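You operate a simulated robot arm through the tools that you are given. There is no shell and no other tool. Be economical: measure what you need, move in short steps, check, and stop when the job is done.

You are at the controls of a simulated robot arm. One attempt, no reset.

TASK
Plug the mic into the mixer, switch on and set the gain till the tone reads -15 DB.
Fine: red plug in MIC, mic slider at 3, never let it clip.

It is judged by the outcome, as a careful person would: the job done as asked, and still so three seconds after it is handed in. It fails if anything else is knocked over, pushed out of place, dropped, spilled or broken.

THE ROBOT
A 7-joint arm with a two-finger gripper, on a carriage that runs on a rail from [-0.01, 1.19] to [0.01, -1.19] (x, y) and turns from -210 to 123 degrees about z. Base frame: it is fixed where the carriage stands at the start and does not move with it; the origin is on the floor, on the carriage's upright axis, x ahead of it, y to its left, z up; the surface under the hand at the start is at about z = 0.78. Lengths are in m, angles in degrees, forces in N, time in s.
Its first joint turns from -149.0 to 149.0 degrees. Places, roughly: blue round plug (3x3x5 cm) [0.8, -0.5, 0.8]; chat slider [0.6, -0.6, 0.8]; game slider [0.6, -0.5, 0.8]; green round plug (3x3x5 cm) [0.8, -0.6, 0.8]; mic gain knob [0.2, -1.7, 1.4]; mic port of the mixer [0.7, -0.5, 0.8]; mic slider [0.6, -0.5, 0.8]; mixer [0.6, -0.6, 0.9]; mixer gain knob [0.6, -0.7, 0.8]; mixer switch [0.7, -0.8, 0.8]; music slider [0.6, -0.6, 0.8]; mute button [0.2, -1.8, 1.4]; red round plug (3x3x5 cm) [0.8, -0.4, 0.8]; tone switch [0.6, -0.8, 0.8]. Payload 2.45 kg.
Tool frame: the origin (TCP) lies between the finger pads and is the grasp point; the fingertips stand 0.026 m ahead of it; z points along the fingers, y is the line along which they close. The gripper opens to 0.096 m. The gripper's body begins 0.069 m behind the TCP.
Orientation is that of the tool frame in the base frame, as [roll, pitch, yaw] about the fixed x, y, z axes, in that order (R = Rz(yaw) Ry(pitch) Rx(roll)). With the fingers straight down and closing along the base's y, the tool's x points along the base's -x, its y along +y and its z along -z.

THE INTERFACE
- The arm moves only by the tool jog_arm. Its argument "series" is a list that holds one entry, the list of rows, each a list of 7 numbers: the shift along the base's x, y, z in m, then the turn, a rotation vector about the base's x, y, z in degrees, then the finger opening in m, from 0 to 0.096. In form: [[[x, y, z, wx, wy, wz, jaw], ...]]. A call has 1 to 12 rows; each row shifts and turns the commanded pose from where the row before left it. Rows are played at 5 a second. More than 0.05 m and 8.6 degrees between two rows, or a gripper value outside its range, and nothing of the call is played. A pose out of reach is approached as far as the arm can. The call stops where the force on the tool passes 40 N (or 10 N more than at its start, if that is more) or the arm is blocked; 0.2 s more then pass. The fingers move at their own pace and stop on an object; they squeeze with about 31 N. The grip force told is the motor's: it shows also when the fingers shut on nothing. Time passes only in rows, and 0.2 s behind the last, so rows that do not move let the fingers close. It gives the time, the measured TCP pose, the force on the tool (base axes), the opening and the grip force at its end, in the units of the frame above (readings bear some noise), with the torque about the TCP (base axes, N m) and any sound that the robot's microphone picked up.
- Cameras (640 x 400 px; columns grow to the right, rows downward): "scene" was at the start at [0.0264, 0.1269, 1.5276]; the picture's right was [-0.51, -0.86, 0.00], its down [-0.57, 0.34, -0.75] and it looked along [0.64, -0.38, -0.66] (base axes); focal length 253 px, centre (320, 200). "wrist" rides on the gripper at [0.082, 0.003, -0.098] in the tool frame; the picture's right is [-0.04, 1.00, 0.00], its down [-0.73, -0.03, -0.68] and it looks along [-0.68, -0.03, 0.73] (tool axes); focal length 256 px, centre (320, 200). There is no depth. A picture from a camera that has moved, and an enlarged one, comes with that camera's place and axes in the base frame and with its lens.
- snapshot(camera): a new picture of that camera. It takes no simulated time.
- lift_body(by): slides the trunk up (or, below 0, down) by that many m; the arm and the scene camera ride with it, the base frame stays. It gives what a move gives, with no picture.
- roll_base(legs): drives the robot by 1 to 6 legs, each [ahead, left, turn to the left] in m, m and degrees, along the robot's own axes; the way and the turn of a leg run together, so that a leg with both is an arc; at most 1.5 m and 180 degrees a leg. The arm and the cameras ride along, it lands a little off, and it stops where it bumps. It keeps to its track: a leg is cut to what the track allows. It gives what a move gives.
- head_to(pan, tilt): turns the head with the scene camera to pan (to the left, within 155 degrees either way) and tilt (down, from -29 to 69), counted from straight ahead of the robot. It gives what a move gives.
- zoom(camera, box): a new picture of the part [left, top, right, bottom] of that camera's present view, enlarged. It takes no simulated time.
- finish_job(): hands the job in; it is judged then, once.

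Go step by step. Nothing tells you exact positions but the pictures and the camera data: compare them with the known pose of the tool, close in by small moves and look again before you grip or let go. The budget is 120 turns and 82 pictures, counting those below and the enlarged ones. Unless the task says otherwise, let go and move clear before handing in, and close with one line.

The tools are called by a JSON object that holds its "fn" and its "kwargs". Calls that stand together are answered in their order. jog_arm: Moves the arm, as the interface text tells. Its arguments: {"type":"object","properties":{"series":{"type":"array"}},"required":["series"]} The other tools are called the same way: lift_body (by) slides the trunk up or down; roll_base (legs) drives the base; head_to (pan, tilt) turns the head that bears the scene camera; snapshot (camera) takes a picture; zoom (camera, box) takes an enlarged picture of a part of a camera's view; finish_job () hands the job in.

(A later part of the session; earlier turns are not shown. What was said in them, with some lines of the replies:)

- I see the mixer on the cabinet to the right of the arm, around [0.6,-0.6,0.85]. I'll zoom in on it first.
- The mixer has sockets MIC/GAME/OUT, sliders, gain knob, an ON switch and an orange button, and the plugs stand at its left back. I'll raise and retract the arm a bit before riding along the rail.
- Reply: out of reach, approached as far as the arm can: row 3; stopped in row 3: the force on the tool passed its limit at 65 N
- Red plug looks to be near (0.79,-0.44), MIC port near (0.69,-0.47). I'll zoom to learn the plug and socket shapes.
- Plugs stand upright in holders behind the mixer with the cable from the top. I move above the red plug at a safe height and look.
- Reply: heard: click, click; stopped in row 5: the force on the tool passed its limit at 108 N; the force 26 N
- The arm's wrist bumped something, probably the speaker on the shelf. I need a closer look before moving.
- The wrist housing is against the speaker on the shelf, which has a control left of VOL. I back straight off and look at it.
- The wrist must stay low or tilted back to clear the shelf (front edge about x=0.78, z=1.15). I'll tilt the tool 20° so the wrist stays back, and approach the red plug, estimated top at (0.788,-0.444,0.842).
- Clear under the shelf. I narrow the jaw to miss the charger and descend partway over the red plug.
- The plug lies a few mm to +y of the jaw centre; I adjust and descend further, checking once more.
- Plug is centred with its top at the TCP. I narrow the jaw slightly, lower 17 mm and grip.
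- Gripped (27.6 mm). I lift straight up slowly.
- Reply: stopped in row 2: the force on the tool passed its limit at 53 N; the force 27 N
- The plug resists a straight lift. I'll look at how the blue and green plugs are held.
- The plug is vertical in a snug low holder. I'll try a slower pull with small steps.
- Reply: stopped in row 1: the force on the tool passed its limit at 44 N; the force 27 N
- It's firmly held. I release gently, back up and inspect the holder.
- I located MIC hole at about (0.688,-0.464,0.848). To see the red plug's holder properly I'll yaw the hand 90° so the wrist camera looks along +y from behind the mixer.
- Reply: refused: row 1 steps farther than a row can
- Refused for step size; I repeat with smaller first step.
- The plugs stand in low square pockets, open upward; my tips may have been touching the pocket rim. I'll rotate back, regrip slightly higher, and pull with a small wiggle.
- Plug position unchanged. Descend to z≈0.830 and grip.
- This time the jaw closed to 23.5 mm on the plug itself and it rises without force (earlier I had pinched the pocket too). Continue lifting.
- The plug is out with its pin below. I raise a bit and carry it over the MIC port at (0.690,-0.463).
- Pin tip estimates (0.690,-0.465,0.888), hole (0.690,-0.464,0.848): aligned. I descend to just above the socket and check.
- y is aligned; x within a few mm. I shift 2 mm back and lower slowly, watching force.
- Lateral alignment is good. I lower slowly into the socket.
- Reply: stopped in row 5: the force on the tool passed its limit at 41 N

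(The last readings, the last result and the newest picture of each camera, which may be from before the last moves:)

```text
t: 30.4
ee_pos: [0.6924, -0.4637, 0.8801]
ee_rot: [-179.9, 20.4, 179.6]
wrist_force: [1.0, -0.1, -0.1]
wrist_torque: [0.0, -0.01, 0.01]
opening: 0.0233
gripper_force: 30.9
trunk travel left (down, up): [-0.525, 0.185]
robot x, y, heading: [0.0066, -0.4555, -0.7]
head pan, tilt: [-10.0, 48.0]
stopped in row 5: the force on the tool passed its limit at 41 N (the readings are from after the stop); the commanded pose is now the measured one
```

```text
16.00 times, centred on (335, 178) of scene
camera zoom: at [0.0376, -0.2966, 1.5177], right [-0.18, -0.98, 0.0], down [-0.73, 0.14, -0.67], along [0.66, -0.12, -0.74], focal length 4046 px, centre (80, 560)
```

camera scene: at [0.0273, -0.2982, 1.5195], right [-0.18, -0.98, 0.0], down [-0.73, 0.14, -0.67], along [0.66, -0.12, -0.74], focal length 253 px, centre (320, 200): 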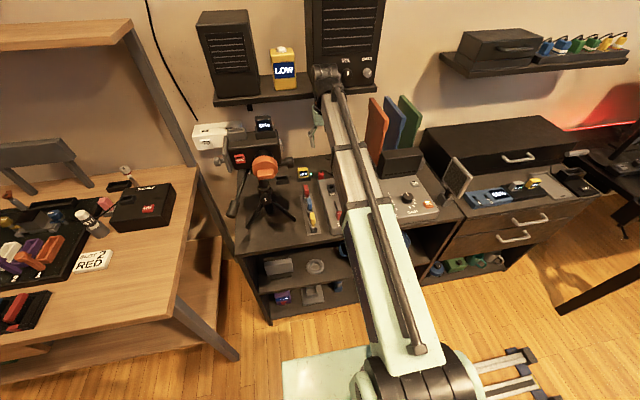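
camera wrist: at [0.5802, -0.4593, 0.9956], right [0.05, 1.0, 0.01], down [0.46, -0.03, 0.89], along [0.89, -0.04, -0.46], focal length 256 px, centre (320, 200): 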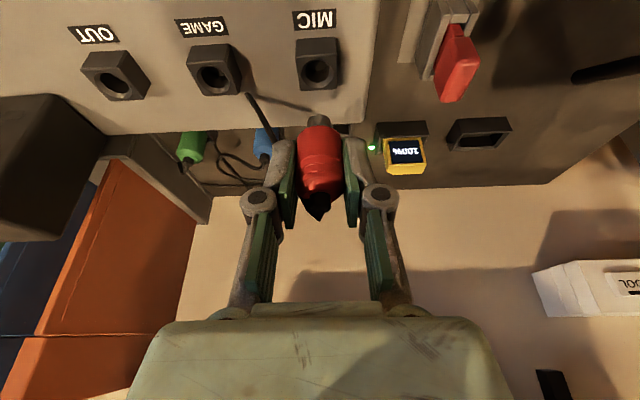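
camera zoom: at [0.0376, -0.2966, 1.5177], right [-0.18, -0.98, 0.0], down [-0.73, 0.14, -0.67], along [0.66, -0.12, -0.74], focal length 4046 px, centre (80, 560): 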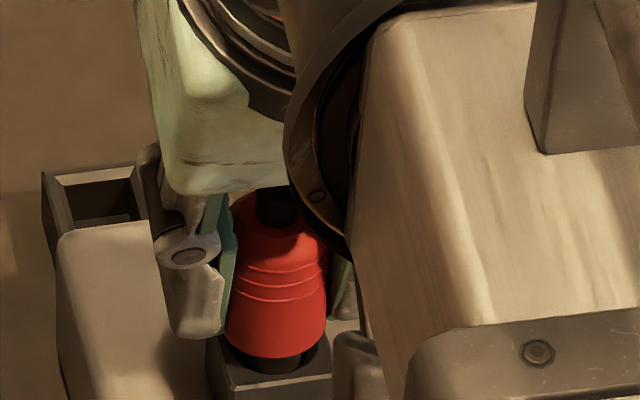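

The socket guided the plug +3 mm in x; force is now zero. Continue lowering gently.

{"fn": "jog_arm", "kwargs": {"series": [[[0.001, 0, -0.002, 0, 0, 0, 0.01], [0, 0, -0.002, 0, 0, 0, 0.01], [0, 0, -0.002, 0, 0, 0, 0.01], [0, 0, -0.002, 0, 0, 0, 0.01]]]}}

{"fn": "zoom", "kwargs": {"camera": "wrist", "box": [270, 80, 370, 160]}}

{"fn": "zoom", "kwargs": {"camera": "scene", "box": [320, 165, 350, 190]}}

```text
t: 31.4
ee_pos: [0.6925, -0.4644, 0.8741]
ee_rot: [180.0, 20.6, 179.5]
wrist_force: [1.4, -1.3, 7.2]
wrist_torque: [0.05, 0.06, -0.02]
opening: 0.0234
gripper_force: 31.2
trunk travel left (down, up): [-0.525, 0.185]
robot x, y, heading: [0.0066, -0.4511, -0.3]
head pan, tilt: [-10.0, 48.0]
```

```text
5.00 times, centred on (320, 120) of wrist
camera zoom: at [0.5814, -0.4598, 0.9379], right [0.05, 1.0, 0.01], down [0.45, -0.03, 0.89], along [0.89, -0.04, -0.45], focal length 1280 px, centre (320, 600)
```

zoom: 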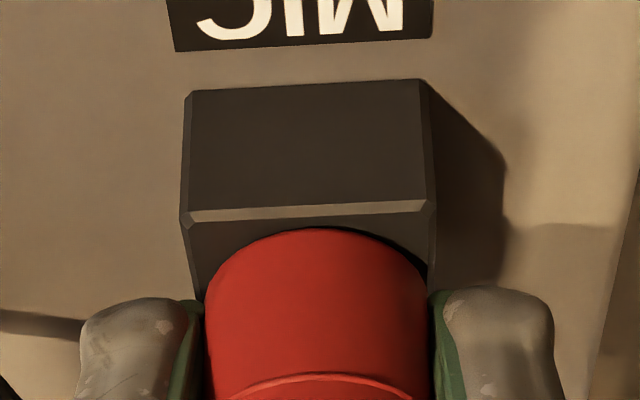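

```text
16.00 times, centred on (335, 178) of scene
camera zoom: at [0.0365, -0.2965, 1.5188], right [-0.18, -0.98, 0.0], down [-0.73, 0.14, -0.67], along [0.66, -0.12, -0.74], focal length 4046 px, centre (80, 560)
```

zoom: 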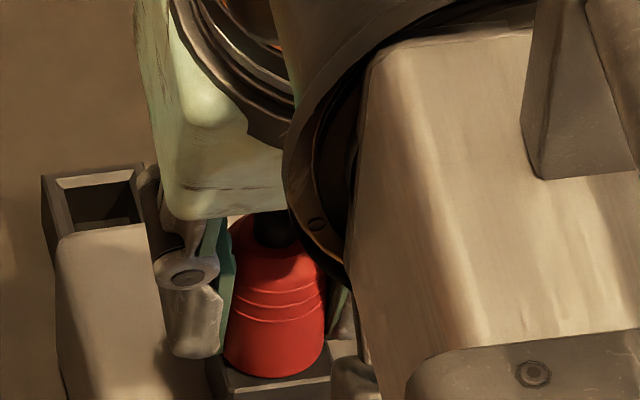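

Plug is nearly flush. I press a few mm more to seat it.

{"fn": "jog_arm", "kwargs": {"series": [[[0, 0, -0.002, 0, 0, 0, 0.01], [0, 0, -0.002, 0, 0, 0, 0.01], [0, 0, -0.001, 0, 0, 0, 0.01], [0, 0, 0, 0, 0, 0, 0.01]]]}}

{"fn": "zoom", "kwargs": {"camera": "wrist", "box": [270, 80, 370, 160]}}

```text
t: 32.1
ee_pos: [0.6931, -0.4645, 0.8741]
ee_rot: [-179.9, 21.2, 179.4]
wrist_force: [-7.3, 0.0, 21.2]
wrist_torque: [0.09, 0.37, 0.0]
opening: 0.0233
gripper_force: 30.7
trunk travel left (down, up): [-0.525, 0.185]
robot x, y, heading: [0.0043, -0.4519, -0.6]
head pan, tilt: [-10.0, 48.0]
stopped in row 3: the force on the tool passed its limit at 43 N (the readings are from after the stop); the commanded pose is now the measured one
```

```text
5.00 times, centred on (320, 120) of wrist
camera zoom: at [0.5806, -0.4596, 0.9368], right [0.05, 1.0, 0.01], down [0.44, -0.03, 0.9], along [0.9, -0.04, -0.44], focal length 1280 px, centre (320, 600)
```

zoom: 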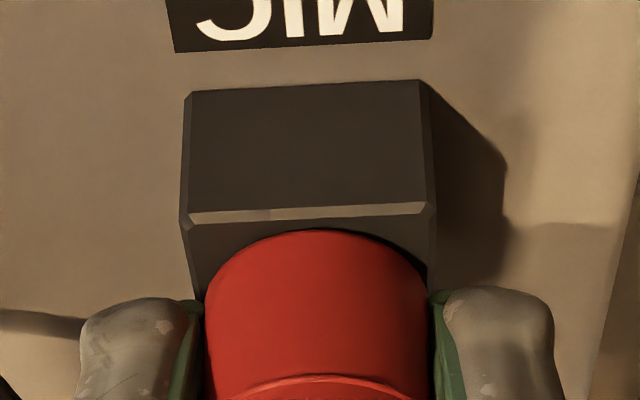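

Bottomed out on the rim: seated. I open and withdraw upward, then look.

{"fn": "jog_arm", "kwargs": {"series": [[[0, 0, 0.001, 0, 0, 0, 0.03], [0, 0, 0, 0, 0, 0, 0.044], [0, 0, 0, 0, 0, 0, 0.044], [0, 0, 0.02, 0, 0, 0, 0.044], [0, 0, 0.03, 0, 0, 0, 0.044], [-0.02, 0, 0.03, 0, 0, 0, 0.044], [-0.04, 0, 0, 0, 7, 0, 0.044], [-0.04, 0, 0, 0, 7, 0, 0.044], [-0.02, 0, 0, 0, 7, 0, 0.044]]]}}

{"fn": "snapshot", "kwargs": {"camera": "wrist"}}

```text
t: 34.1
ee_pos: [0.5728, -0.4642, 0.9539]
ee_rot: [-179.7, -0.2, 179.6]
wrist_force: [-0.5, 0.1, 0.4]
wrist_torque: [0.0, 0.0, -0.01]
opening: 0.0443
gripper_force: 0.1
trunk travel left (down, up): [-0.525, 0.185]
robot x, y, heading: [0.0069, -0.4521, -0.4]
head pan, tilt: [-10.0, 48.0]
```

```text
41 pictures are left
camera wrist: at [0.491, -0.459, 1.0529], right [0.05, 1.0, -0.01], down [0.74, -0.03, 0.68], along [0.68, -0.04, -0.74], focal length 256 px, centre (320, 200)
```

wrist: 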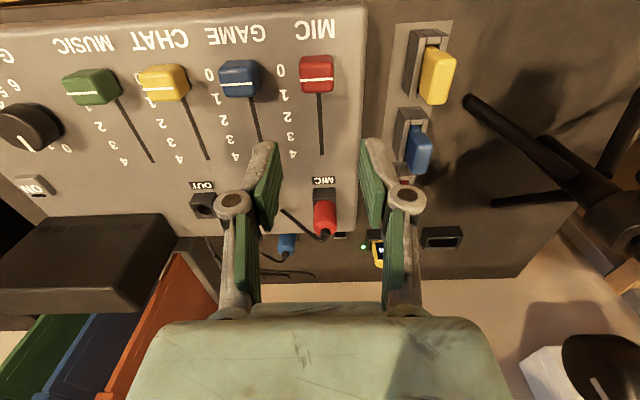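

Plug sits in MIC. Next the MIC slider: cap near (0.555,-0.466), "3" near x≈0.61. I go above it and look.

{"fn": "jog_arm", "kwargs": {"series": [[[-0.009, -0.001, -0.02, 0, 0, 0, 0.044], [-0.008, 0, -0.03, 0, 0, 0, 0.044], [0, 0, 0, 0, 0, 0, 0.044]]]}}

{"fn": "snapshot", "kwargs": {"camera": "wrist"}}

{"fn": "zoom", "kwargs": {"camera": "scene", "box": [290, 160, 430, 260]}}

```text
t: 34.9
ee_pos: [0.5566, -0.4638, 0.9013]
ee_rot: [-179.7, 0.0, 179.4]
wrist_force: [0.1, 1.0, 0.6]
wrist_torque: [-0.02, 0.0, 0.0]
opening: 0.044
gripper_force: 0.1
trunk travel left (down, up): [-0.525, 0.185]
robot x, y, heading: [0.0024, -0.4517, -0.7]
head pan, tilt: [-10.0, 48.0]
```

```text
40 pictures are left
camera wrist: at [0.4751, -0.4589, 1.001], right [0.05, 1.0, -0.01], down [0.73, -0.03, 0.68], along [0.68, -0.04, -0.74], focal length 256 px, centre (320, 200)
```

wrist: 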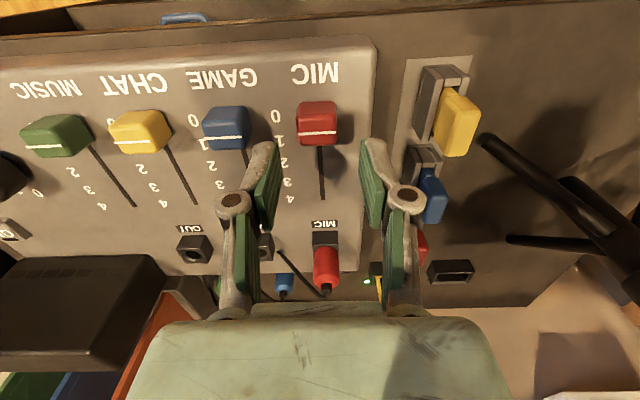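

```text
4.00 times, centred on (360, 210) of scene
camera zoom: at [0.0371, -0.2966, 1.5186], right [-0.18, -0.98, 0.0], down [-0.73, 0.14, -0.67], along [0.66, -0.12, -0.74], focal length 1012 px, centre (160, 160)
```

zoom: 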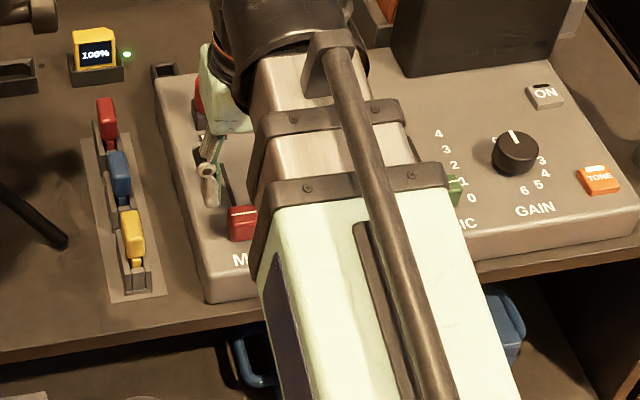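

Cap line at (0.555,-0.466,0.85). Descend and grip it.

{"fn": "jog_arm", "kwargs": {"series": [[[-0.001, -0.002, -0.015, 0, 0, 0, 0.044], [0, 0, -0.012, 0, 0, 0, 0.044], [0, 0, -0.006, 0, 0, 0, 0.044], [0, 0, 0, 0, 0, 0, 0.01], [0, 0, 0, 0, 0, 0, 0.01]]]}}

{"fn": "snapshot", "kwargs": {"camera": "wrist"}}

```text
t: 36.1
ee_pos: [0.5557, -0.4654, 0.8706]
ee_rot: [-179.8, -0.1, 179.6]
wrist_force: [0.5, 4.2, 6.4]
wrist_torque: [0.2, 0.02, 1.07]
opening: 0.026
gripper_force: 45.0
trunk travel left (down, up): [-0.525, 0.185]
robot x, y, heading: [0.003, -0.4515, -0.6]
head pan, tilt: [-10.0, 48.0]
```

```text
38 pictures are left
camera wrist: at [0.4731, -0.4612, 0.9695], right [0.05, 1.0, 0.0], down [0.73, -0.03, 0.68], along [0.68, -0.03, -0.73], focal length 256 px, centre (320, 200)
```

wrist: 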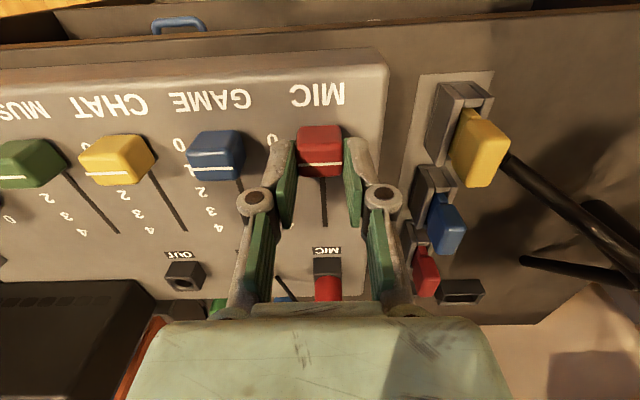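

Gripped. I slide it +x by about 5 cm and check against the scale.

{"fn": "jog_arm", "kwargs": {"series": [[[0.01, 0, 0, 0, 0, 0, 0.01], [0.01, 0, 0, 0, 0, 0, 0.01], [0.01, 0, 0, 0, 0, 0, 0.01], [0.01, 0, 0, 0, 0, 0, 0.01], [0.01, 0, 0, 0, 0, 0, 0.01], [0.003, 0, 0, 0, 0, 0, 0.01], [0, 0, 0, 0, 0, 0, 0.01]]]}}

{"fn": "snapshot", "kwargs": {"camera": "wrist"}}

```text
t: 37.7
ee_pos: [0.6089, -0.4649, 0.87]
ee_rot: [-179.7, -0.1, 179.6]
wrist_force: [0.2, 18.2, 26.3]
wrist_torque: [0.4, 0.49, 0.89]
opening: 0.026
gripper_force: 45.0
trunk travel left (down, up): [-0.525, 0.185]
robot x, y, heading: [0.0021, -0.4531, -0.5]
head pan, tilt: [-10.0, 48.0]
```

```text
37 pictures are left
camera wrist: at [0.5268, -0.4608, 0.9693], right [0.05, 1.0, 0.0], down [0.73, -0.03, 0.68], along [0.68, -0.03, -0.73], focal length 256 px, centre (320, 200)
```

wrist: 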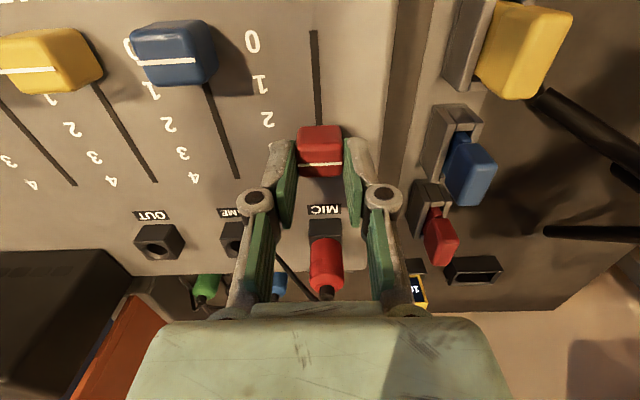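

Travel is 53 mm; three divisions are about 57 mm. I add 3.5 mm while easing the vertical load.

{"fn": "jog_arm", "kwargs": {"series": [[[0.0015, 0.0008, 0.001, 0, 0, 0, 0.01], [0.002, 0.0005, 0.0005, 0, 0, 0, 0.01], [0, 0, 0, 0, 0, 0, 0.01], [0, 0, 0, 0, 0, 0, 0.04], [0, 0, 0, 0, 0, 0, 0.04], [0, 0, 0.03, 0, 0, 0, 0.04], [0, 0, 0.03, 0, 0, 0, 0.04], [-0.03, 0, 0.03, 0, 0, 0, 0.04]]]}}

{"fn": "zoom", "kwargs": {"camera": "wrist", "box": [0, 50, 400, 250]}}

```text
t: 39.5
ee_pos: [0.5842, -0.4666, 0.9623]
ee_rot: [-179.6, -0.1, 179.5]
wrist_force: [0.2, -1.0, 0.0]
wrist_torque: [0.01, 0.03, -0.03]
opening: 0.04
gripper_force: 0.1
trunk travel left (down, up): [-0.525, 0.185]
robot x, y, heading: [0.0034, -0.4547, -0.4]
head pan, tilt: [-10.0, 48.0]
```

```text
1.60 times, centred on (200, 150) of wrist
camera zoom: at [0.502, -0.4619, 1.0612], right [0.05, 1.0, -0.01], down [0.74, -0.03, 0.68], along [0.68, -0.04, -0.74], focal length 410 px, centre (512, 280)
```

zoom: 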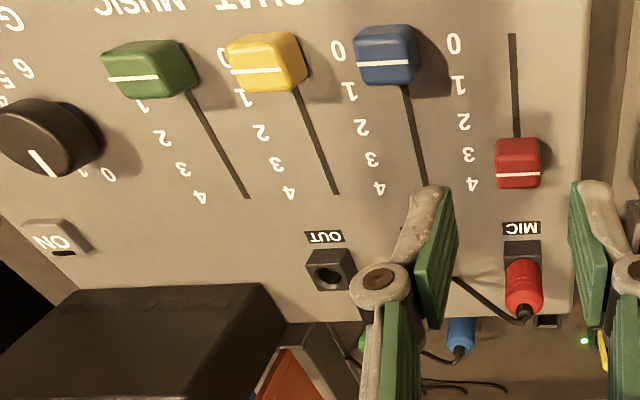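

Slider looks to be at 3 (I'll verify later). Now ride the base right for the switch, gain knob and tone button, with the hand raised.

{"fn": "jog_arm", "kwargs": {"series": [[[0, 0, 0.03, 0, 0, 0, 0.04], [0, 0, 0.02, 0, 0, 0, 0.04]]]}}

{"fn": "roll_base", "kwargs": {"legs": [[0, -0.25, 0]]}}

{"fn": "head_to", "kwargs": {"pan": 14, "tilt": 45}}

{"fn": "snapshot", "kwargs": {"camera": "wrist"}}

{"fn": "snapshot", "kwargs": {"camera": "scene"}}

```text
t: 40.1
ee_pos: [0.5838, -0.4662, 1.0121]
ee_rot: [-179.7, -0.1, 179.6]
wrist_force: [0.9, 0.3, -0.3]
wrist_torque: [-0.03, -0.04, -0.01]
opening: 0.04
gripper_force: 0.1
trunk travel left (down, up): [-0.525, 0.185]
robot x, y, heading: [0.0055, -0.4554, -0.7]
head pan, tilt: [-10.0, 48.0]
```

```text
t: 42.0
ee_pos: [0.5865, -0.717, 1.0121]
ee_rot: [-179.6, -0.1, 179.5]
wrist_force: [-0.1, 0.1, 0.1]
wrist_torque: [-0.01, -0.02, -0.01]
opening: 0.0399
gripper_force: 0.0
trunk travel left (down, up): [-0.525, 0.185]
robot x, y, heading: [0.0069, -0.7042, -0.5]
head pan, tilt: [-10.0, 48.0]
```

```text
t: 42.9
ee_pos: [0.5861, -0.7172, 1.0115]
ee_rot: [-179.7, 0.0, 179.5]
wrist_force: [-0.3, 0.5, -0.5]
wrist_torque: [-0.02, -0.01, 0.0]
opening: 0.0401
gripper_force: 0.1
trunk travel left (down, up): [-0.525, 0.185]
robot x, y, heading: [0.0087, -0.7052, -0.6]
head pan, tilt: [14.0, 45.0]
```

```text
35 pictures are left
camera wrist: at [0.5037, -0.7134, 1.1113], right [0.05, 1.0, -0.01], down [0.73, -0.03, 0.68], along [0.68, -0.04, -0.74], focal length 256 px, centre (320, 200)
```

wrist: 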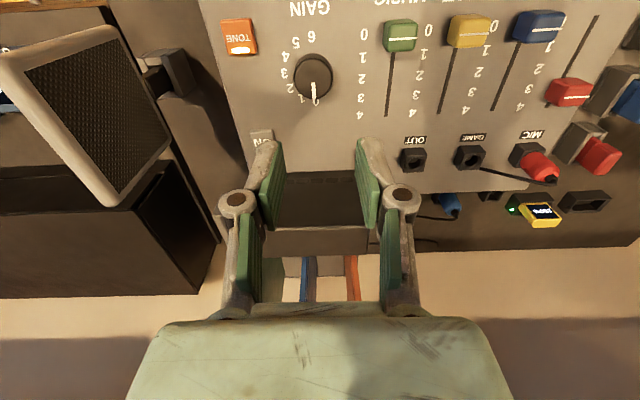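

```text
34 pictures are left
camera scene: at [0.0407, -0.5161, 1.5227], right [0.23, -0.97, 0.0], down [-0.69, -0.16, -0.71], along [0.69, 0.16, -0.71], focal length 253 px, centre (320, 200)
```

scene: 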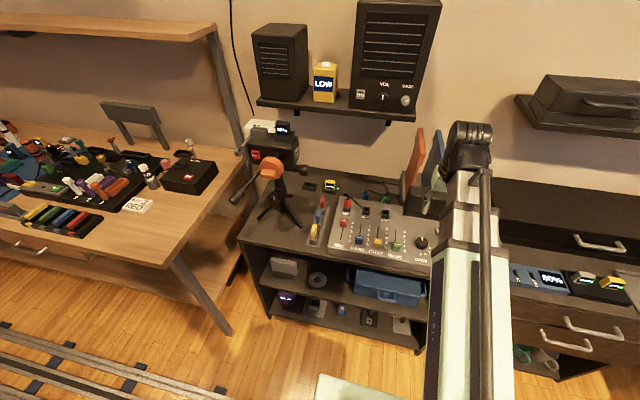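

Good view of the panel. I zoom for slider verification and knob reading.

{"fn": "zoom", "kwargs": {"camera": "wrist", "box": [210, 0, 370, 120]}}

{"fn": "zoom", "kwargs": {"camera": "scene", "box": [310, 170, 440, 270]}}

```text
3.33 times, centred on (290, 60) of wrist
camera zoom: at [0.5037, -0.7134, 1.1113], right [0.05, 1.0, -0.01], down [0.73, -0.03, 0.68], along [0.68, -0.04, -0.74], focal length 853 px, centre (420, 667)
```

zoom: 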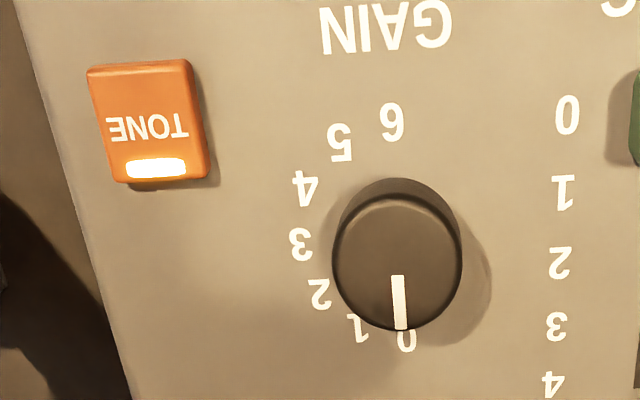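

```text
4.00 times, centred on (375, 220) of scene
camera zoom: at [0.0407, -0.5161, 1.5227], right [0.23, -0.97, 0.0], down [-0.69, -0.16, -0.71], along [0.69, 0.16, -0.71], focal length 1012 px, centre (100, 120)
```

zoom: 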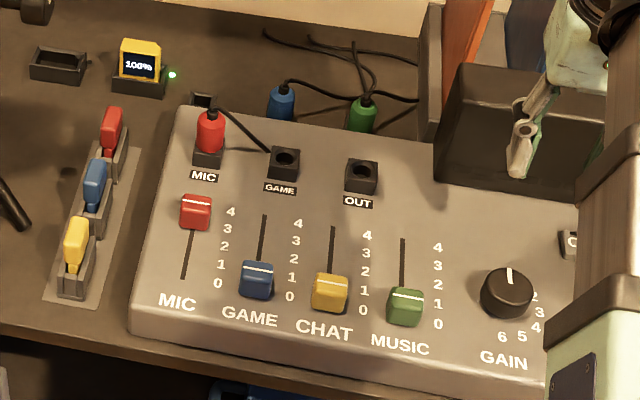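

Gain is at 0, TONE lamp is already lit. I take a finer zoom of the sliders to check "3".

{"fn": "zoom", "kwargs": {"camera": "scene", "box": [340, 210, 400, 250]}}

{"fn": "zoom", "kwargs": {"camera": "wrist", "box": [480, 0, 620, 120]}}

```text
10.00 times, centred on (370, 230) of scene
camera zoom: at [0.0407, -0.5161, 1.5227], right [0.23, -0.97, 0.0], down [-0.69, -0.16, -0.71], along [0.69, 0.16, -0.71], focal length 2529 px, centre (-180, -100)
```

zoom: 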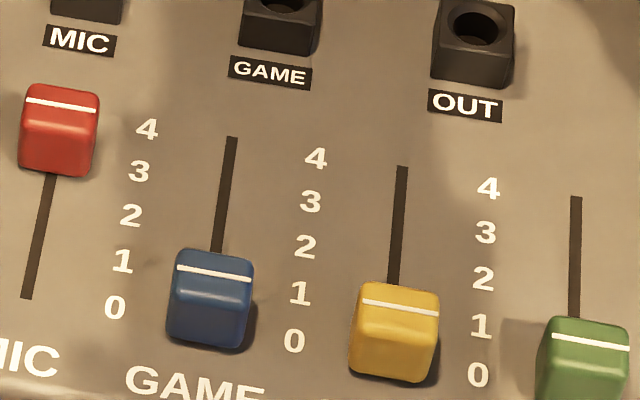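

```text
3.33 times, centred on (550, 60) of wrist
camera zoom: at [0.5037, -0.7134, 1.1113], right [0.05, 1.0, -0.01], down [0.73, -0.03, 0.68], along [0.68, -0.04, -0.74], focal length 853 px, centre (-447, 667)
```

zoom: 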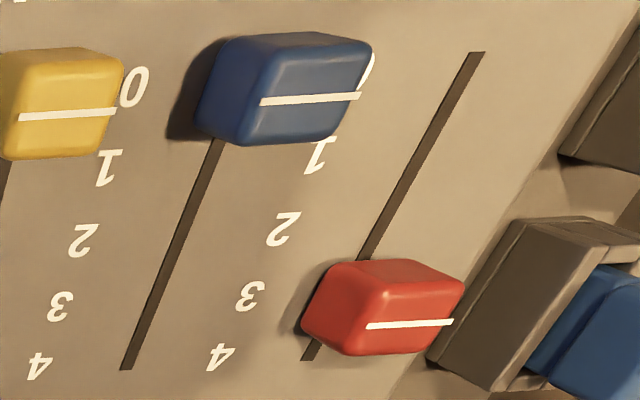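

Slider reads 3.05 by the scale, good. Next I press the mixer's ON switch (about (0.65,-0.79)); closed fingers, hand leaned slightly away from the panel at right.

{"fn": "jog_arm", "kwargs": {"series": [[[0.02, -0.02, 0, -7.5, 0, 0, 0.0], [0.02, -0.02, 0, -7.5, 0, 0, 0.0], [0.0, -0.02, -0.03, 0, 0, 0, 0.0], [0.0, -0.008, -0.03, 0, 0, 0, 0.0], [0, 0, 0, 0, 0, 0, 0.0]]]}}

{"fn": "snapshot", "kwargs": {"camera": "wrist"}}

{"fn": "zoom", "kwargs": {"camera": "scene", "box": [380, 110, 540, 260]}}

```text
t: 44.0
ee_pos: [0.6253, -0.7867, 0.9514]
ee_rot: [-164.7, 0.0, 179.6]
wrist_force: [0.4, -0.2, 0.2]
wrist_torque: [-0.01, 0.01, 0.0]
opening: 0.0
gripper_force: 28.7
trunk travel left (down, up): [-0.525, 0.185]
robot x, y, heading: [0.008, -0.7035, -0.6]
head pan, tilt: [14.0, 45.0]
```

```text
29 pictures are left
camera wrist: at [0.5431, -0.7561, 1.046], right [0.05, 0.96, -0.26], down [0.73, 0.14, 0.66], along [0.68, -0.23, -0.7], focal length 256 px, centre (320, 200)
```

wrist: 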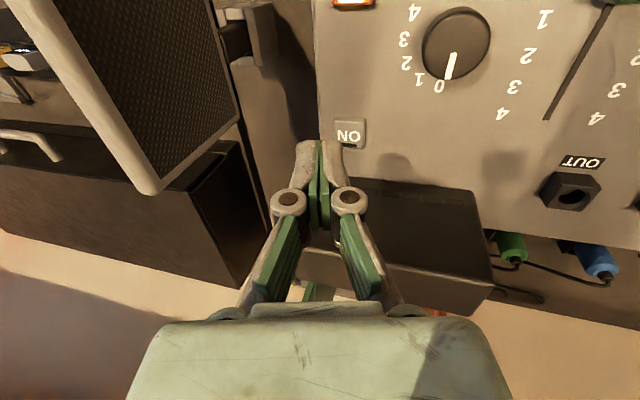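

```text
2.67 times, centred on (460, 185) of scene
camera zoom: at [0.0408, -0.5161, 1.5228], right [0.23, -0.97, 0.0], down [-0.69, -0.16, -0.71], along [0.69, 0.16, -0.71], focal length 674 px, centre (-53, 240)
```

zoom: 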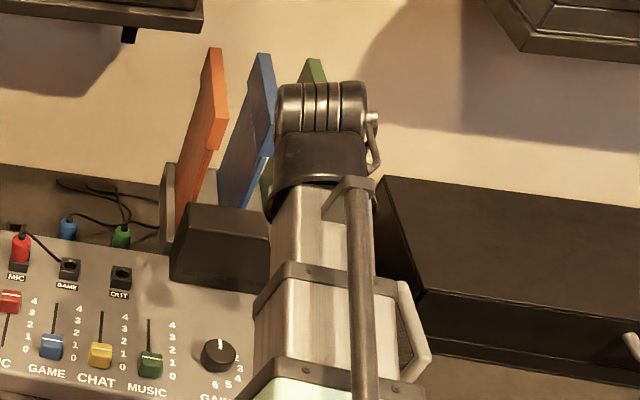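

Switch at (0.658,-0.792). I move over it and press down in small steps.

{"fn": "jog_arm", "kwargs": {"series": [[[0.031, 0.002, -0.02, 0, 0, 0, 0.0], [0, 0, -0.025, 0, 0, 0, 0.0], [0, 0, -0.02, 0, 0, 0, 0.0], [0, 0, 0, 0, 0, 0, 0.0]]]}}

{"fn": "snapshot", "kwargs": {"camera": "wrist"}}

```text
t: 45.0
ee_pos: [0.6567, -0.7825, 0.8878]
ee_rot: [-164.7, 0.1, 179.4]
wrist_force: [1.2, 0.7, -0.3]
wrist_torque: [-0.01, 0.0, -0.03]
opening: 0.0
gripper_force: 28.8
trunk travel left (down, up): [-0.525, 0.185]
robot x, y, heading: [0.0043, -0.7037, -0.4]
head pan, tilt: [14.0, 45.0]
```

```text
27 pictures are left
camera wrist: at [0.5744, -0.7534, 0.9822], right [0.05, 0.96, -0.26], down [0.73, 0.14, 0.66], along [0.68, -0.23, -0.7], focal length 256 px, centre (320, 200)
```

wrist: 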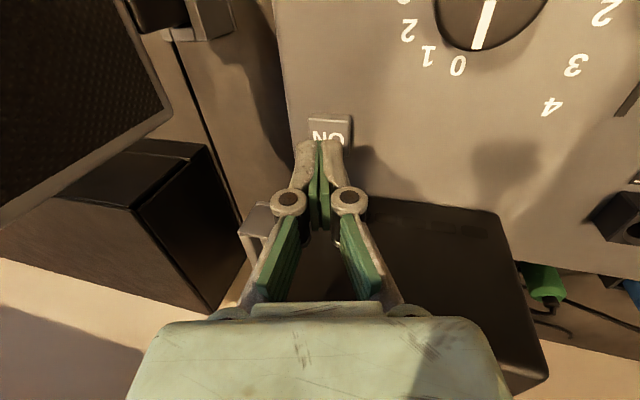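

Tip is right over the switch. Press.

{"fn": "jog_arm", "kwargs": {"series": [[[0, -0.001, -0.008, 0, 0, 0, 0.0], [0, 0, -0.005, 0, 0, 0, 0.0], [0, 0, -0.003, 0, 0, 0, 0.0], [0, 0, -0.003, 0, 0, 0, 0.0], [0, 0, -0.002, 0, 0, 0, 0.0], [0, 0, -0.002, 0, 0, 0, 0.0]]]}}

```text
t: 46.5
ee_pos: [0.6575, -0.7846, 0.8642]
ee_rot: [-164.7, 0.0, 179.7]
wrist_force: [0.0, -0.2, 1.8]
wrist_torque: [0.0, 0.02, -0.02]
opening: 0.0001
gripper_force: 28.1
trunk travel left (down, up): [-0.525, 0.185]
robot x, y, heading: [0.0048, -0.7021, -0.6]
head pan, tilt: [14.0, 45.0]
```

Light contact only; I press a little further, listening for the click.

{"fn": "jog_arm", "kwargs": {"series": [[[0, 0, -0.002, 0, 0, 0, 0.0], [0, 0, -0.001, 0, 0, 0, 0.0], [0, 0, -0.001, 0, 0, 0, 0.0]]]}}

```text
t: 47.2
ee_pos: [0.6559, -0.7846, 0.8597]
ee_rot: [-164.8, 0.0, 179.6]
wrist_force: [-0.1, 0.6, 1.5]
wrist_torque: [0.02, -0.01, 0.01]
opening: 0.0001
gripper_force: 28.5
trunk travel left (down, up): [-0.525, 0.185]
robot x, y, heading: [0.0063, -0.7065, -0.6]
head pan, tilt: [14.0, 45.0]
```

{"fn": "jog_arm", "kwargs": {"series": [[[0, 0, -0.001, 0, 0, 0, 0.0], [0, 0, -0.001, 0, 0, 0, 0.0], [0, 0, -0.001, 0, 0, 0, 0.0]]]}}

{"fn": "snapshot", "kwargs": {"camera": "wrist"}}

```text
t: 48.0
ee_pos: [0.6568, -0.786, 0.8565]
ee_rot: [-164.7, 0.0, 179.4]
wrist_force: [0.3, -0.1, 1.3]
wrist_torque: [0.01, 0.03, 0.01]
opening: 0.0
gripper_force: 28.5
trunk travel left (down, up): [-0.525, 0.185]
robot x, y, heading: [0.0053, -0.7024, -0.7]
head pan, tilt: [14.0, 45.0]
```

```text
26 pictures are left
camera wrist: at [0.5747, -0.7551, 0.952], right [0.05, 0.96, -0.26], down [0.73, 0.14, 0.66], along [0.68, -0.23, -0.7], focal length 256 px, centre (320, 200)
```

wrist: 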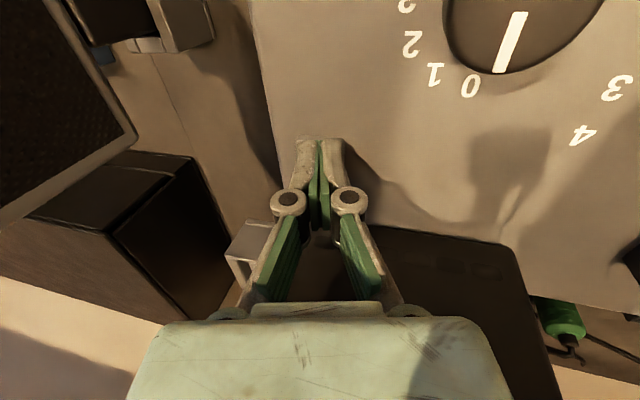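

Spring force small still, switch hidden under the finger. Press a little further.

{"fn": "jog_arm", "kwargs": {"series": [[[0, 0, -0.001, 0, 0, 0, 0.0], [0, 0, -0.001, 0, 0, 0, 0.0], [0, 0, -0.001, 0, 0, 0, 0.0], [0, 0, -0.001, 0, 0, 0, 0.0]]]}}

```text
t: 49.0
ee_pos: [0.6571, -0.7841, 0.8533]
ee_rot: [-164.7, 0.0, 179.4]
wrist_force: [-0.7, -0.4, 5.5]
wrist_torque: [0.03, -0.02, 0.0]
opening: 0.0002
gripper_force: 28.5
trunk travel left (down, up): [-0.525, 0.185]
robot x, y, heading: [0.0034, -0.7091, -0.4]
head pan, tilt: [14.0, 45.0]
heard: click
```

One click. I back up and look at the display and switch.

{"fn": "jog_arm", "kwargs": {"series": [[[0, 0, 0.02, 0, 0, 0, 0.0], [0, 0, 0.03, 0, 0, 0, 0.0], [-0.03, 0.0, 0.03, 0, 0, 0, 0.0], [-0.03, 0.02, 0.0, 0, 0, 0, 0.0]]]}}

{"fn": "snapshot", "kwargs": {"camera": "wrist"}}

```text
t: 50.0
ee_pos: [0.5953, -0.7664, 0.9334]
ee_rot: [-164.7, 0.1, 179.5]
wrist_force: [0.4, 0.2, -0.1]
wrist_torque: [0.02, -0.03, -0.03]
opening: 0.0
gripper_force: 28.8
trunk travel left (down, up): [-0.525, 0.185]
robot x, y, heading: [0.0052, -0.7052, -0.5]
head pan, tilt: [14.0, 45.0]
```

```text
25 pictures are left
camera wrist: at [0.5125, -0.7355, 1.0285], right [0.05, 0.96, -0.26], down [0.73, 0.14, 0.66], along [0.68, -0.23, -0.7], focal length 256 px, centre (320, 200)
```

wrist: 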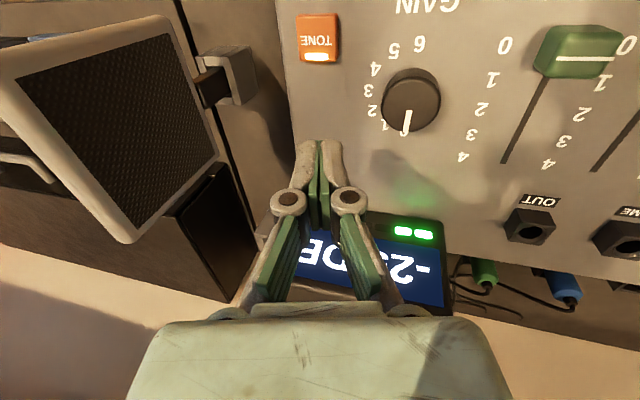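

The mixer is on: the display shows about -2x DB with green bars. Now I bring the hand upright above the gain knob at about (0.582,-0.727).

{"fn": "jog_arm", "kwargs": {"series": [[[0, 0.02, 0, 7.5, 0, 0, 0.056], [-0.013, 0.02, -0.01, 7.5, 0, 0, 0.056], [0, 0, -0.01, 0, 0, 0, 0.056], [0, 0, 0, 0, 0, 0, 0.056]]]}}

{"fn": "snapshot", "kwargs": {"camera": "wrist"}}

{"fn": "zoom", "kwargs": {"camera": "scene", "box": [370, 160, 500, 270]}}

```text
t: 51.0
ee_pos: [0.5835, -0.7247, 0.9128]
ee_rot: [-179.8, -0.1, 179.5]
wrist_force: [-0.8, 0.1, -0.1]
wrist_torque: [0.02, -0.01, 0.0]
opening: 0.056
gripper_force: 0.0
trunk travel left (down, up): [-0.525, 0.185]
robot x, y, heading: [0.0044, -0.7071, -0.5]
head pan, tilt: [14.0, 45.0]
```

```text
24 pictures are left
camera wrist: at [0.5013, -0.7205, 1.0128], right [0.05, 1.0, 0.0], down [0.73, -0.03, 0.68], along [0.68, -0.04, -0.74], focal length 256 px, centre (320, 200)
```

wrist: 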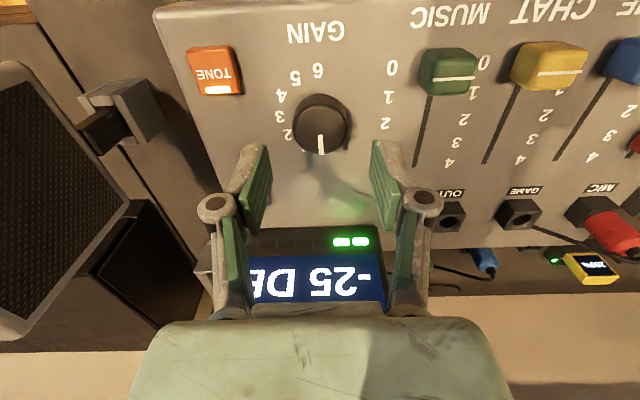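

```text
3.64 times, centred on (435, 215) of scene
camera zoom: at [0.0407, -0.516, 1.5228], right [0.23, -0.97, 0.0], down [-0.69, -0.16, -0.71], along [0.69, 0.16, -0.71], focal length 920 px, centre (-98, 146)
```

zoom: 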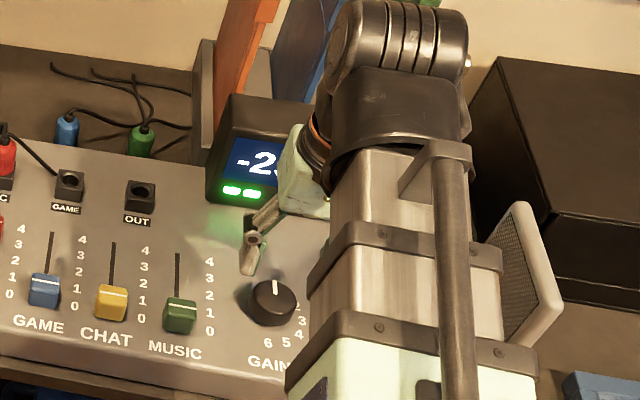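

Display reads -25 DB at gain 0, readable by the wrist camera. I descend around the knob and grip it.

{"fn": "jog_arm", "kwargs": {"series": [[[-0.002, -0.001, -0.02, 0, 0, 0, 0.056], [0, 0, -0.015, 0, 0, 0, 0.056], [0, 0, -0.01, 0, 0, 0, 0.056], [0, 0, 0, 0, 0, 0, 0.02], [0, 0, 0, 0, 0, 0, 0.02]]]}}

{"fn": "snapshot", "kwargs": {"camera": "wrist"}}

```text
t: 52.2
ee_pos: [0.5817, -0.7253, 0.8684]
ee_rot: [-179.8, 0.0, 179.7]
wrist_force: [1.6, 3.9, 7.1]
wrist_torque: [0.31, 0.14, 0.02]
opening: 0.0375
gripper_force: 45.0
trunk travel left (down, up): [-0.525, 0.185]
robot x, y, heading: [0.0073, -0.7021, -0.6]
head pan, tilt: [14.0, 45.0]
```

```text
22 pictures are left
camera wrist: at [0.4994, -0.7208, 0.9684], right [0.05, 1.0, 0.0], down [0.73, -0.03, 0.68], along [0.68, -0.04, -0.73], focal length 256 px, centre (320, 200)
```

wrist: 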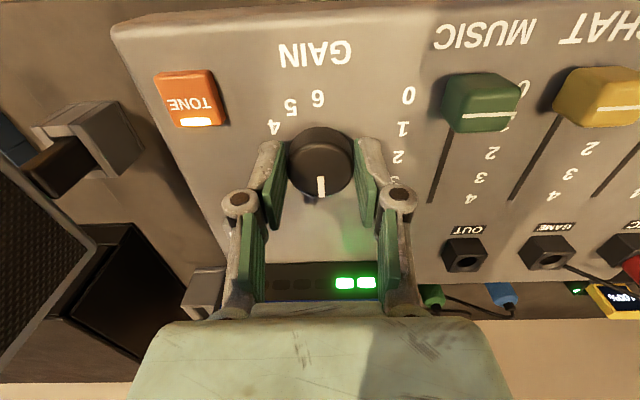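

Gripped. Turn clockwise (−z) by 16° and read.

{"fn": "jog_arm", "kwargs": {"series": [[[0, 0, 0, 0, 0, -4, 0.02], [0, 0, 0, 0, 0, -4, 0.02], [0, 0, 0, 0, 0, -4, 0.02], [0, 0, 0, 0, 0, -4, 0.02], [0, 0, 0, 0, 0, 0, 0.02]]]}}

{"fn": "zoom", "kwargs": {"camera": "scene", "box": [400, 170, 490, 245]}}

{"fn": "snapshot", "kwargs": {"camera": "wrist"}}

```text
t: 53.5
ee_pos: [0.5832, -0.7231, 0.8698]
ee_rot: [-179.8, -0.1, 163.5]
wrist_force: [4.1, 19.5, 21.9]
wrist_torque: [0.56, 0.41, 0.06]
opening: 0.0376
gripper_force: 45.0
trunk travel left (down, up): [-0.525, 0.185]
robot x, y, heading: [0.0065, -0.7064, -0.6]
head pan, tilt: [14.0, 45.0]
```

```text
5.33 times, centred on (445, 208) of scene
camera zoom: at [0.0395, -0.514, 1.5227], right [0.23, -0.97, 0.0], down [-0.69, -0.17, -0.71], along [0.69, 0.16, -0.71], focal length 1349 px, centre (-347, 160)
```

zoom: 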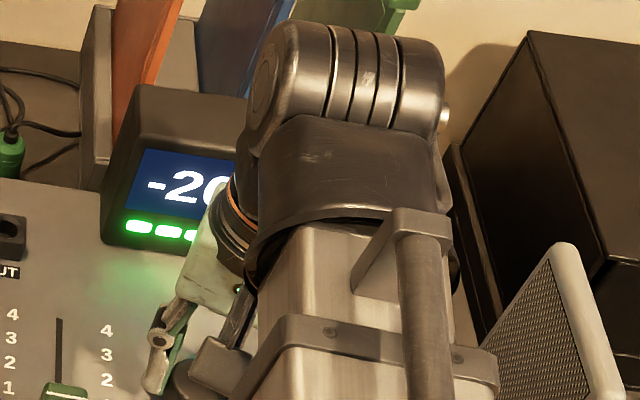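

```text
20 pictures are left
camera wrist: at [0.5038, -0.6975, 0.9683], right [0.32, 0.95, 0.0], down [0.7, -0.23, 0.68], along [0.64, -0.22, -0.73], focal length 256 px, centre (320, 200)
```

wrist: 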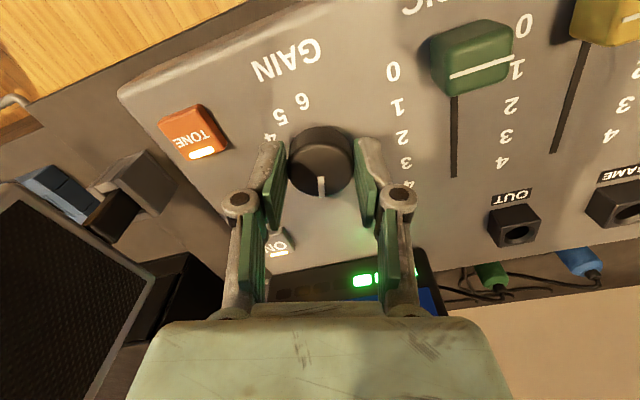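

It reads about -20 at 16°, so roughly 3° per dB. I turn 12° more while easing the side load.

{"fn": "jog_arm", "kwargs": {"series": [[[0, 0.0008, 0.0008, 0, 0, -4, 0.02], [0, 0.0005, 0.0006, 0, 0, -4, 0.02], [0, 0, 0, 0, 0, -4, 0.02], [0, 0, 0, 0, 0, 0, 0.02]]]}}

{"fn": "zoom", "kwargs": {"camera": "scene", "box": [400, 170, 490, 245]}}

```text
t: 54.5
ee_pos: [0.5818, -0.7224, 0.8691]
ee_rot: [-179.8, -0.2, 151.5]
wrist_force: [6.1, 15.4, 14.3]
wrist_torque: [0.32, -0.74, 0.05]
opening: 0.0373
gripper_force: 45.5
trunk travel left (down, up): [-0.525, 0.185]
robot x, y, heading: [0.007, -0.7082, -0.5]
head pan, tilt: [14.0, 45.0]
```

```text
5.33 times, centred on (445, 208) of scene
camera zoom: at [0.0402, -0.5144, 1.5226], right [0.23, -0.97, 0.0], down [-0.69, -0.17, -0.71], along [0.69, 0.16, -0.71], focal length 1349 px, centre (-347, 160)
```

zoom: 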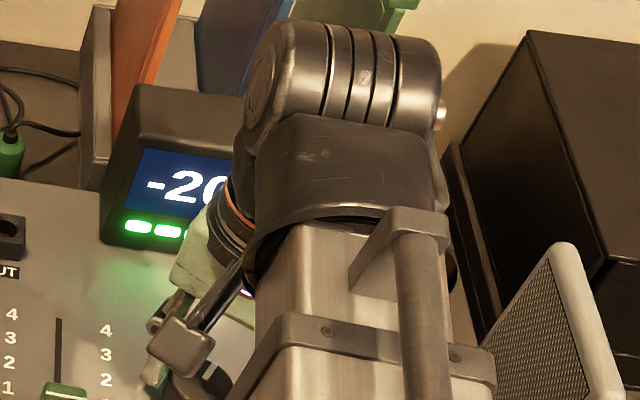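

Still -20, so it likely steps 5 dB per knob division. I check the pointer.

{"fn": "zoom", "kwargs": {"camera": "wrist", "box": [220, 60, 460, 320]}}

```text
1.54 times, centred on (340, 190) of wrist
camera zoom: at [0.5115, -0.6811, 0.9683], right [0.51, 0.86, 0.0], down [0.63, -0.37, 0.68], along [0.58, -0.35, -0.73], focal length 394 px, centre (289, 215)
```

zoom: 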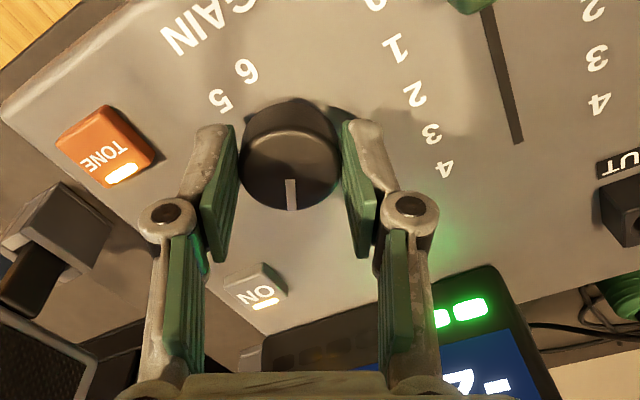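

The knob follows the hand with no slip. Turn on by another 18° and read.

{"fn": "jog_arm", "kwargs": {"series": [[[0, 0.0008, 0.0008, 0, 0, -4.5, 0.02], [-0.0003, 0.0005, 0.0006, 0, 0, -4.5, 0.02], [0, 0, 0, 0, 0, -4.5, 0.02], [0, 0, 0, 0, 0, -4.5, 0.02], [0, 0, 0, 0, 0, 0, 0.02]]]}}

{"fn": "zoom", "kwargs": {"camera": "scene", "box": [400, 170, 490, 245]}}

```text
t: 55.6
ee_pos: [0.5837, -0.7222, 0.8686]
ee_rot: [-179.5, -0.3, 133.5]
wrist_force: [4.5, 16.9, -27.2]
wrist_torque: [-0.01, -0.6, 0.05]
opening: 0.0374
gripper_force: 44.7
trunk travel left (down, up): [-0.525, 0.185]
robot x, y, heading: [0.0074, -0.704, -0.3]
head pan, tilt: [14.0, 45.0]
```

```text
5.33 times, centred on (445, 208) of scene
camera zoom: at [0.043, -0.5145, 1.5222], right [0.23, -0.97, 0.0], down [-0.69, -0.17, -0.71], along [0.69, 0.16, -0.71], focal length 1349 px, centre (-347, 160)
```

zoom: 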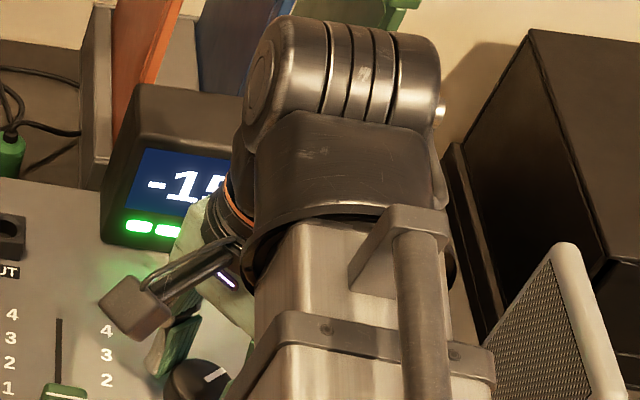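

-15 shown; the reading steps at half divisions, so I centre the knob on 2 (14° more), easing the vertical load.

{"fn": "jog_arm", "kwargs": {"series": [[[0, 0.0005, -0.001, 0, 0, -4.5, 0.02], [0, 0.0005, -0.0005, 0, 0, -4.5, 0.02], [0, 0, 0, 0, 0, -4.5, 0.02], [0, 0, 0, 0, 0, 0, 0.02]]]}}

{"fn": "zoom", "kwargs": {"camera": "scene", "box": [400, 170, 490, 245]}}

```text
t: 56.6
ee_pos: [0.5839, -0.7214, 0.8696]
ee_rot: [-179.8, -0.1, 120.0]
wrist_force: [15.7, 11.1, -5.0]
wrist_torque: [1.09, 0.28, 0.06]
opening: 0.0375
gripper_force: 45.1
trunk travel left (down, up): [-0.525, 0.185]
robot x, y, heading: [-0.0, -0.7087, -0.7]
head pan, tilt: [14.0, 45.0]
```

```text
5.33 times, centred on (445, 208) of scene
camera zoom: at [0.0427, -0.5152, 1.5227], right [0.23, -0.97, 0.0], down [-0.69, -0.16, -0.71], along [0.69, 0.16, -0.71], focal length 1349 px, centre (-347, 160)
```

zoom: 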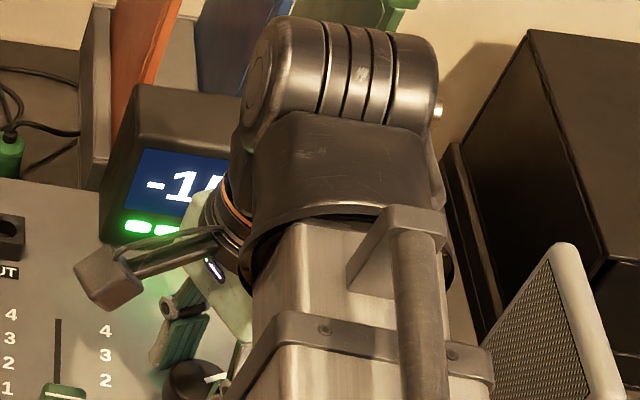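

Release the knob, lift and step aside to read the full display.

{"fn": "jog_arm", "kwargs": {"series": [[[0, 0, 0, 0, 0, 0, 0.05], [0, 0, 0, 0, 0, 0, 0.056], [0, 0, 0, 0, 0, 0, 0.056], [0, 0, 0.02, 0, 0, 0, 0.056], [0, 0, 0.03, 0, 0, 0, 0.056], [0, 0, 0.03, 0, 0, 0, 0.056], [0, 0, 0.02, 0, 0, 8, 0.056], [0, 0, 0, 0, 0, 8, 0.056], [0, 0, 0, 0, 0, 8, 0.056], [0, 0, 0, 0, 0, 8, 0.056], [0, 0, 0, 0, 0, 8, 0.056], [0, 0, 0, 0, 0, 8, 0.056]]]}}

{"fn": "snapshot", "kwargs": {"camera": "wrist"}}

```text
t: 59.2
ee_pos: [0.5814, -0.723, 0.9695]
ee_rot: [-179.8, -0.2, 168.2]
wrist_force: [-0.2, 0.2, -0.1]
wrist_torque: [-0.02, -0.02, 0.03]
opening: 0.056
gripper_force: 0.1
trunk travel left (down, up): [-0.525, 0.185]
robot x, y, heading: [0.0053, -0.7031, -0.3]
head pan, tilt: [14.0, 45.0]
```

```text
15 pictures are left
camera wrist: at [0.5017, -0.7015, 1.0689], right [0.24, 0.97, -0.01], down [0.71, -0.18, 0.68], along [0.66, -0.17, -0.74], focal length 256 px, centre (320, 200)
```

wrist: 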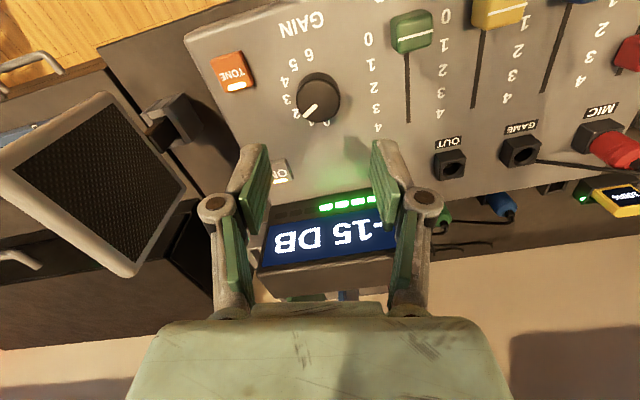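

Display reads -15 DB with green bars only, knob at 2. I raise the hand clear and take a final look at sliders, plug and speaker.

{"fn": "jog_arm", "kwargs": {"series": [[[0, 0, 0.03, 0, 0, 5, 0.056], [0, 0, 0.02, 0, 0, 5, 0.056]]]}}

{"fn": "zoom", "kwargs": {"camera": "scene", "box": [310, 165, 440, 265]}}

{"fn": "zoom", "kwargs": {"camera": "scene", "box": [230, 0, 450, 140]}}

{"fn": "zoom", "kwargs": {"camera": "wrist", "box": [200, 0, 440, 280]}}

```text
t: 59.9
ee_pos: [0.5833, -0.7244, 1.02]
ee_rot: [-179.7, -0.2, 178.2]
wrist_force: [0.3, -0.1, 0.4]
wrist_torque: [0.01, -0.01, -0.03]
opening: 0.0561
gripper_force: 0.1
trunk travel left (down, up): [-0.525, 0.185]
robot x, y, heading: [0.0044, -0.7032, -0.5]
head pan, tilt: [14.0, 45.0]
```

```text
4.00 times, centred on (375, 215) of scene
camera zoom: at [0.0407, -0.516, 1.5227], right [0.23, -0.97, 0.0], down [-0.69, -0.16, -0.71], along [0.69, 0.16, -0.71], focal length 1012 px, centre (100, 140)
```

zoom: 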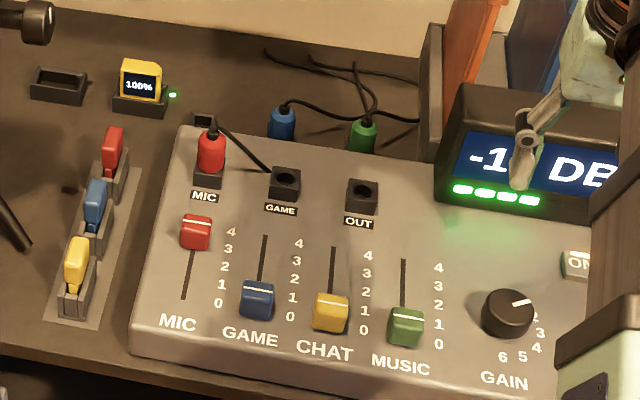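

```text
2.86 times, centred on (340, 70) of scene
camera zoom: at [0.0407, -0.516, 1.5227], right [0.23, -0.97, 0.0], down [-0.69, -0.16, -0.71], along [0.69, 0.16, -0.71], focal length 722 px, centre (263, 571)
```

zoom: 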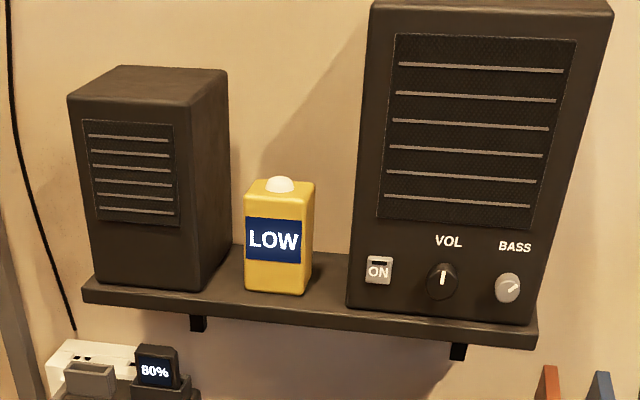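

```text
1.43 times, centred on (320, 140) of wrist
camera zoom: at [0.5008, -0.7174, 1.1196], right [0.07, 1.0, -0.01], down [0.73, -0.05, 0.68], along [0.68, -0.05, -0.74], focal length 366 px, centre (320, 286)
```

zoom: 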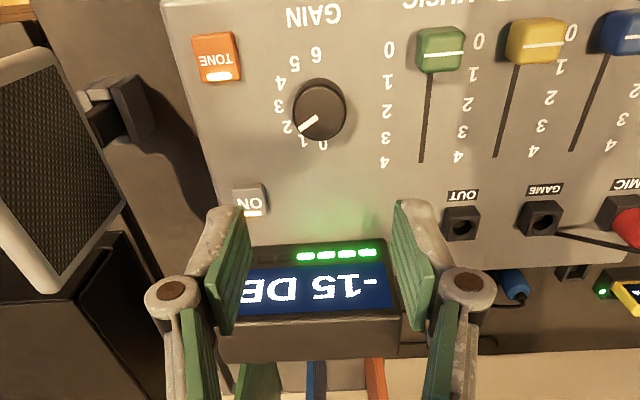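

The red plug is in MIC, the mic slider is at about 3, the mixer and tone are on, and the display reads -15 DB in green. The hand is clear, so I'm handing in.

{"fn": "finish_job", "kwargs": {}}

```text
The job is handed in.
```

The job is handed in: red plug seated in MIC, mic slider at about 3, mixer on and gain at 2, with the tone reading -15 DB and only green bars showing; early on the arm bumped the speaker's ON switch (two clicks, its lamp is now dark, but I had not checked it beforehand).
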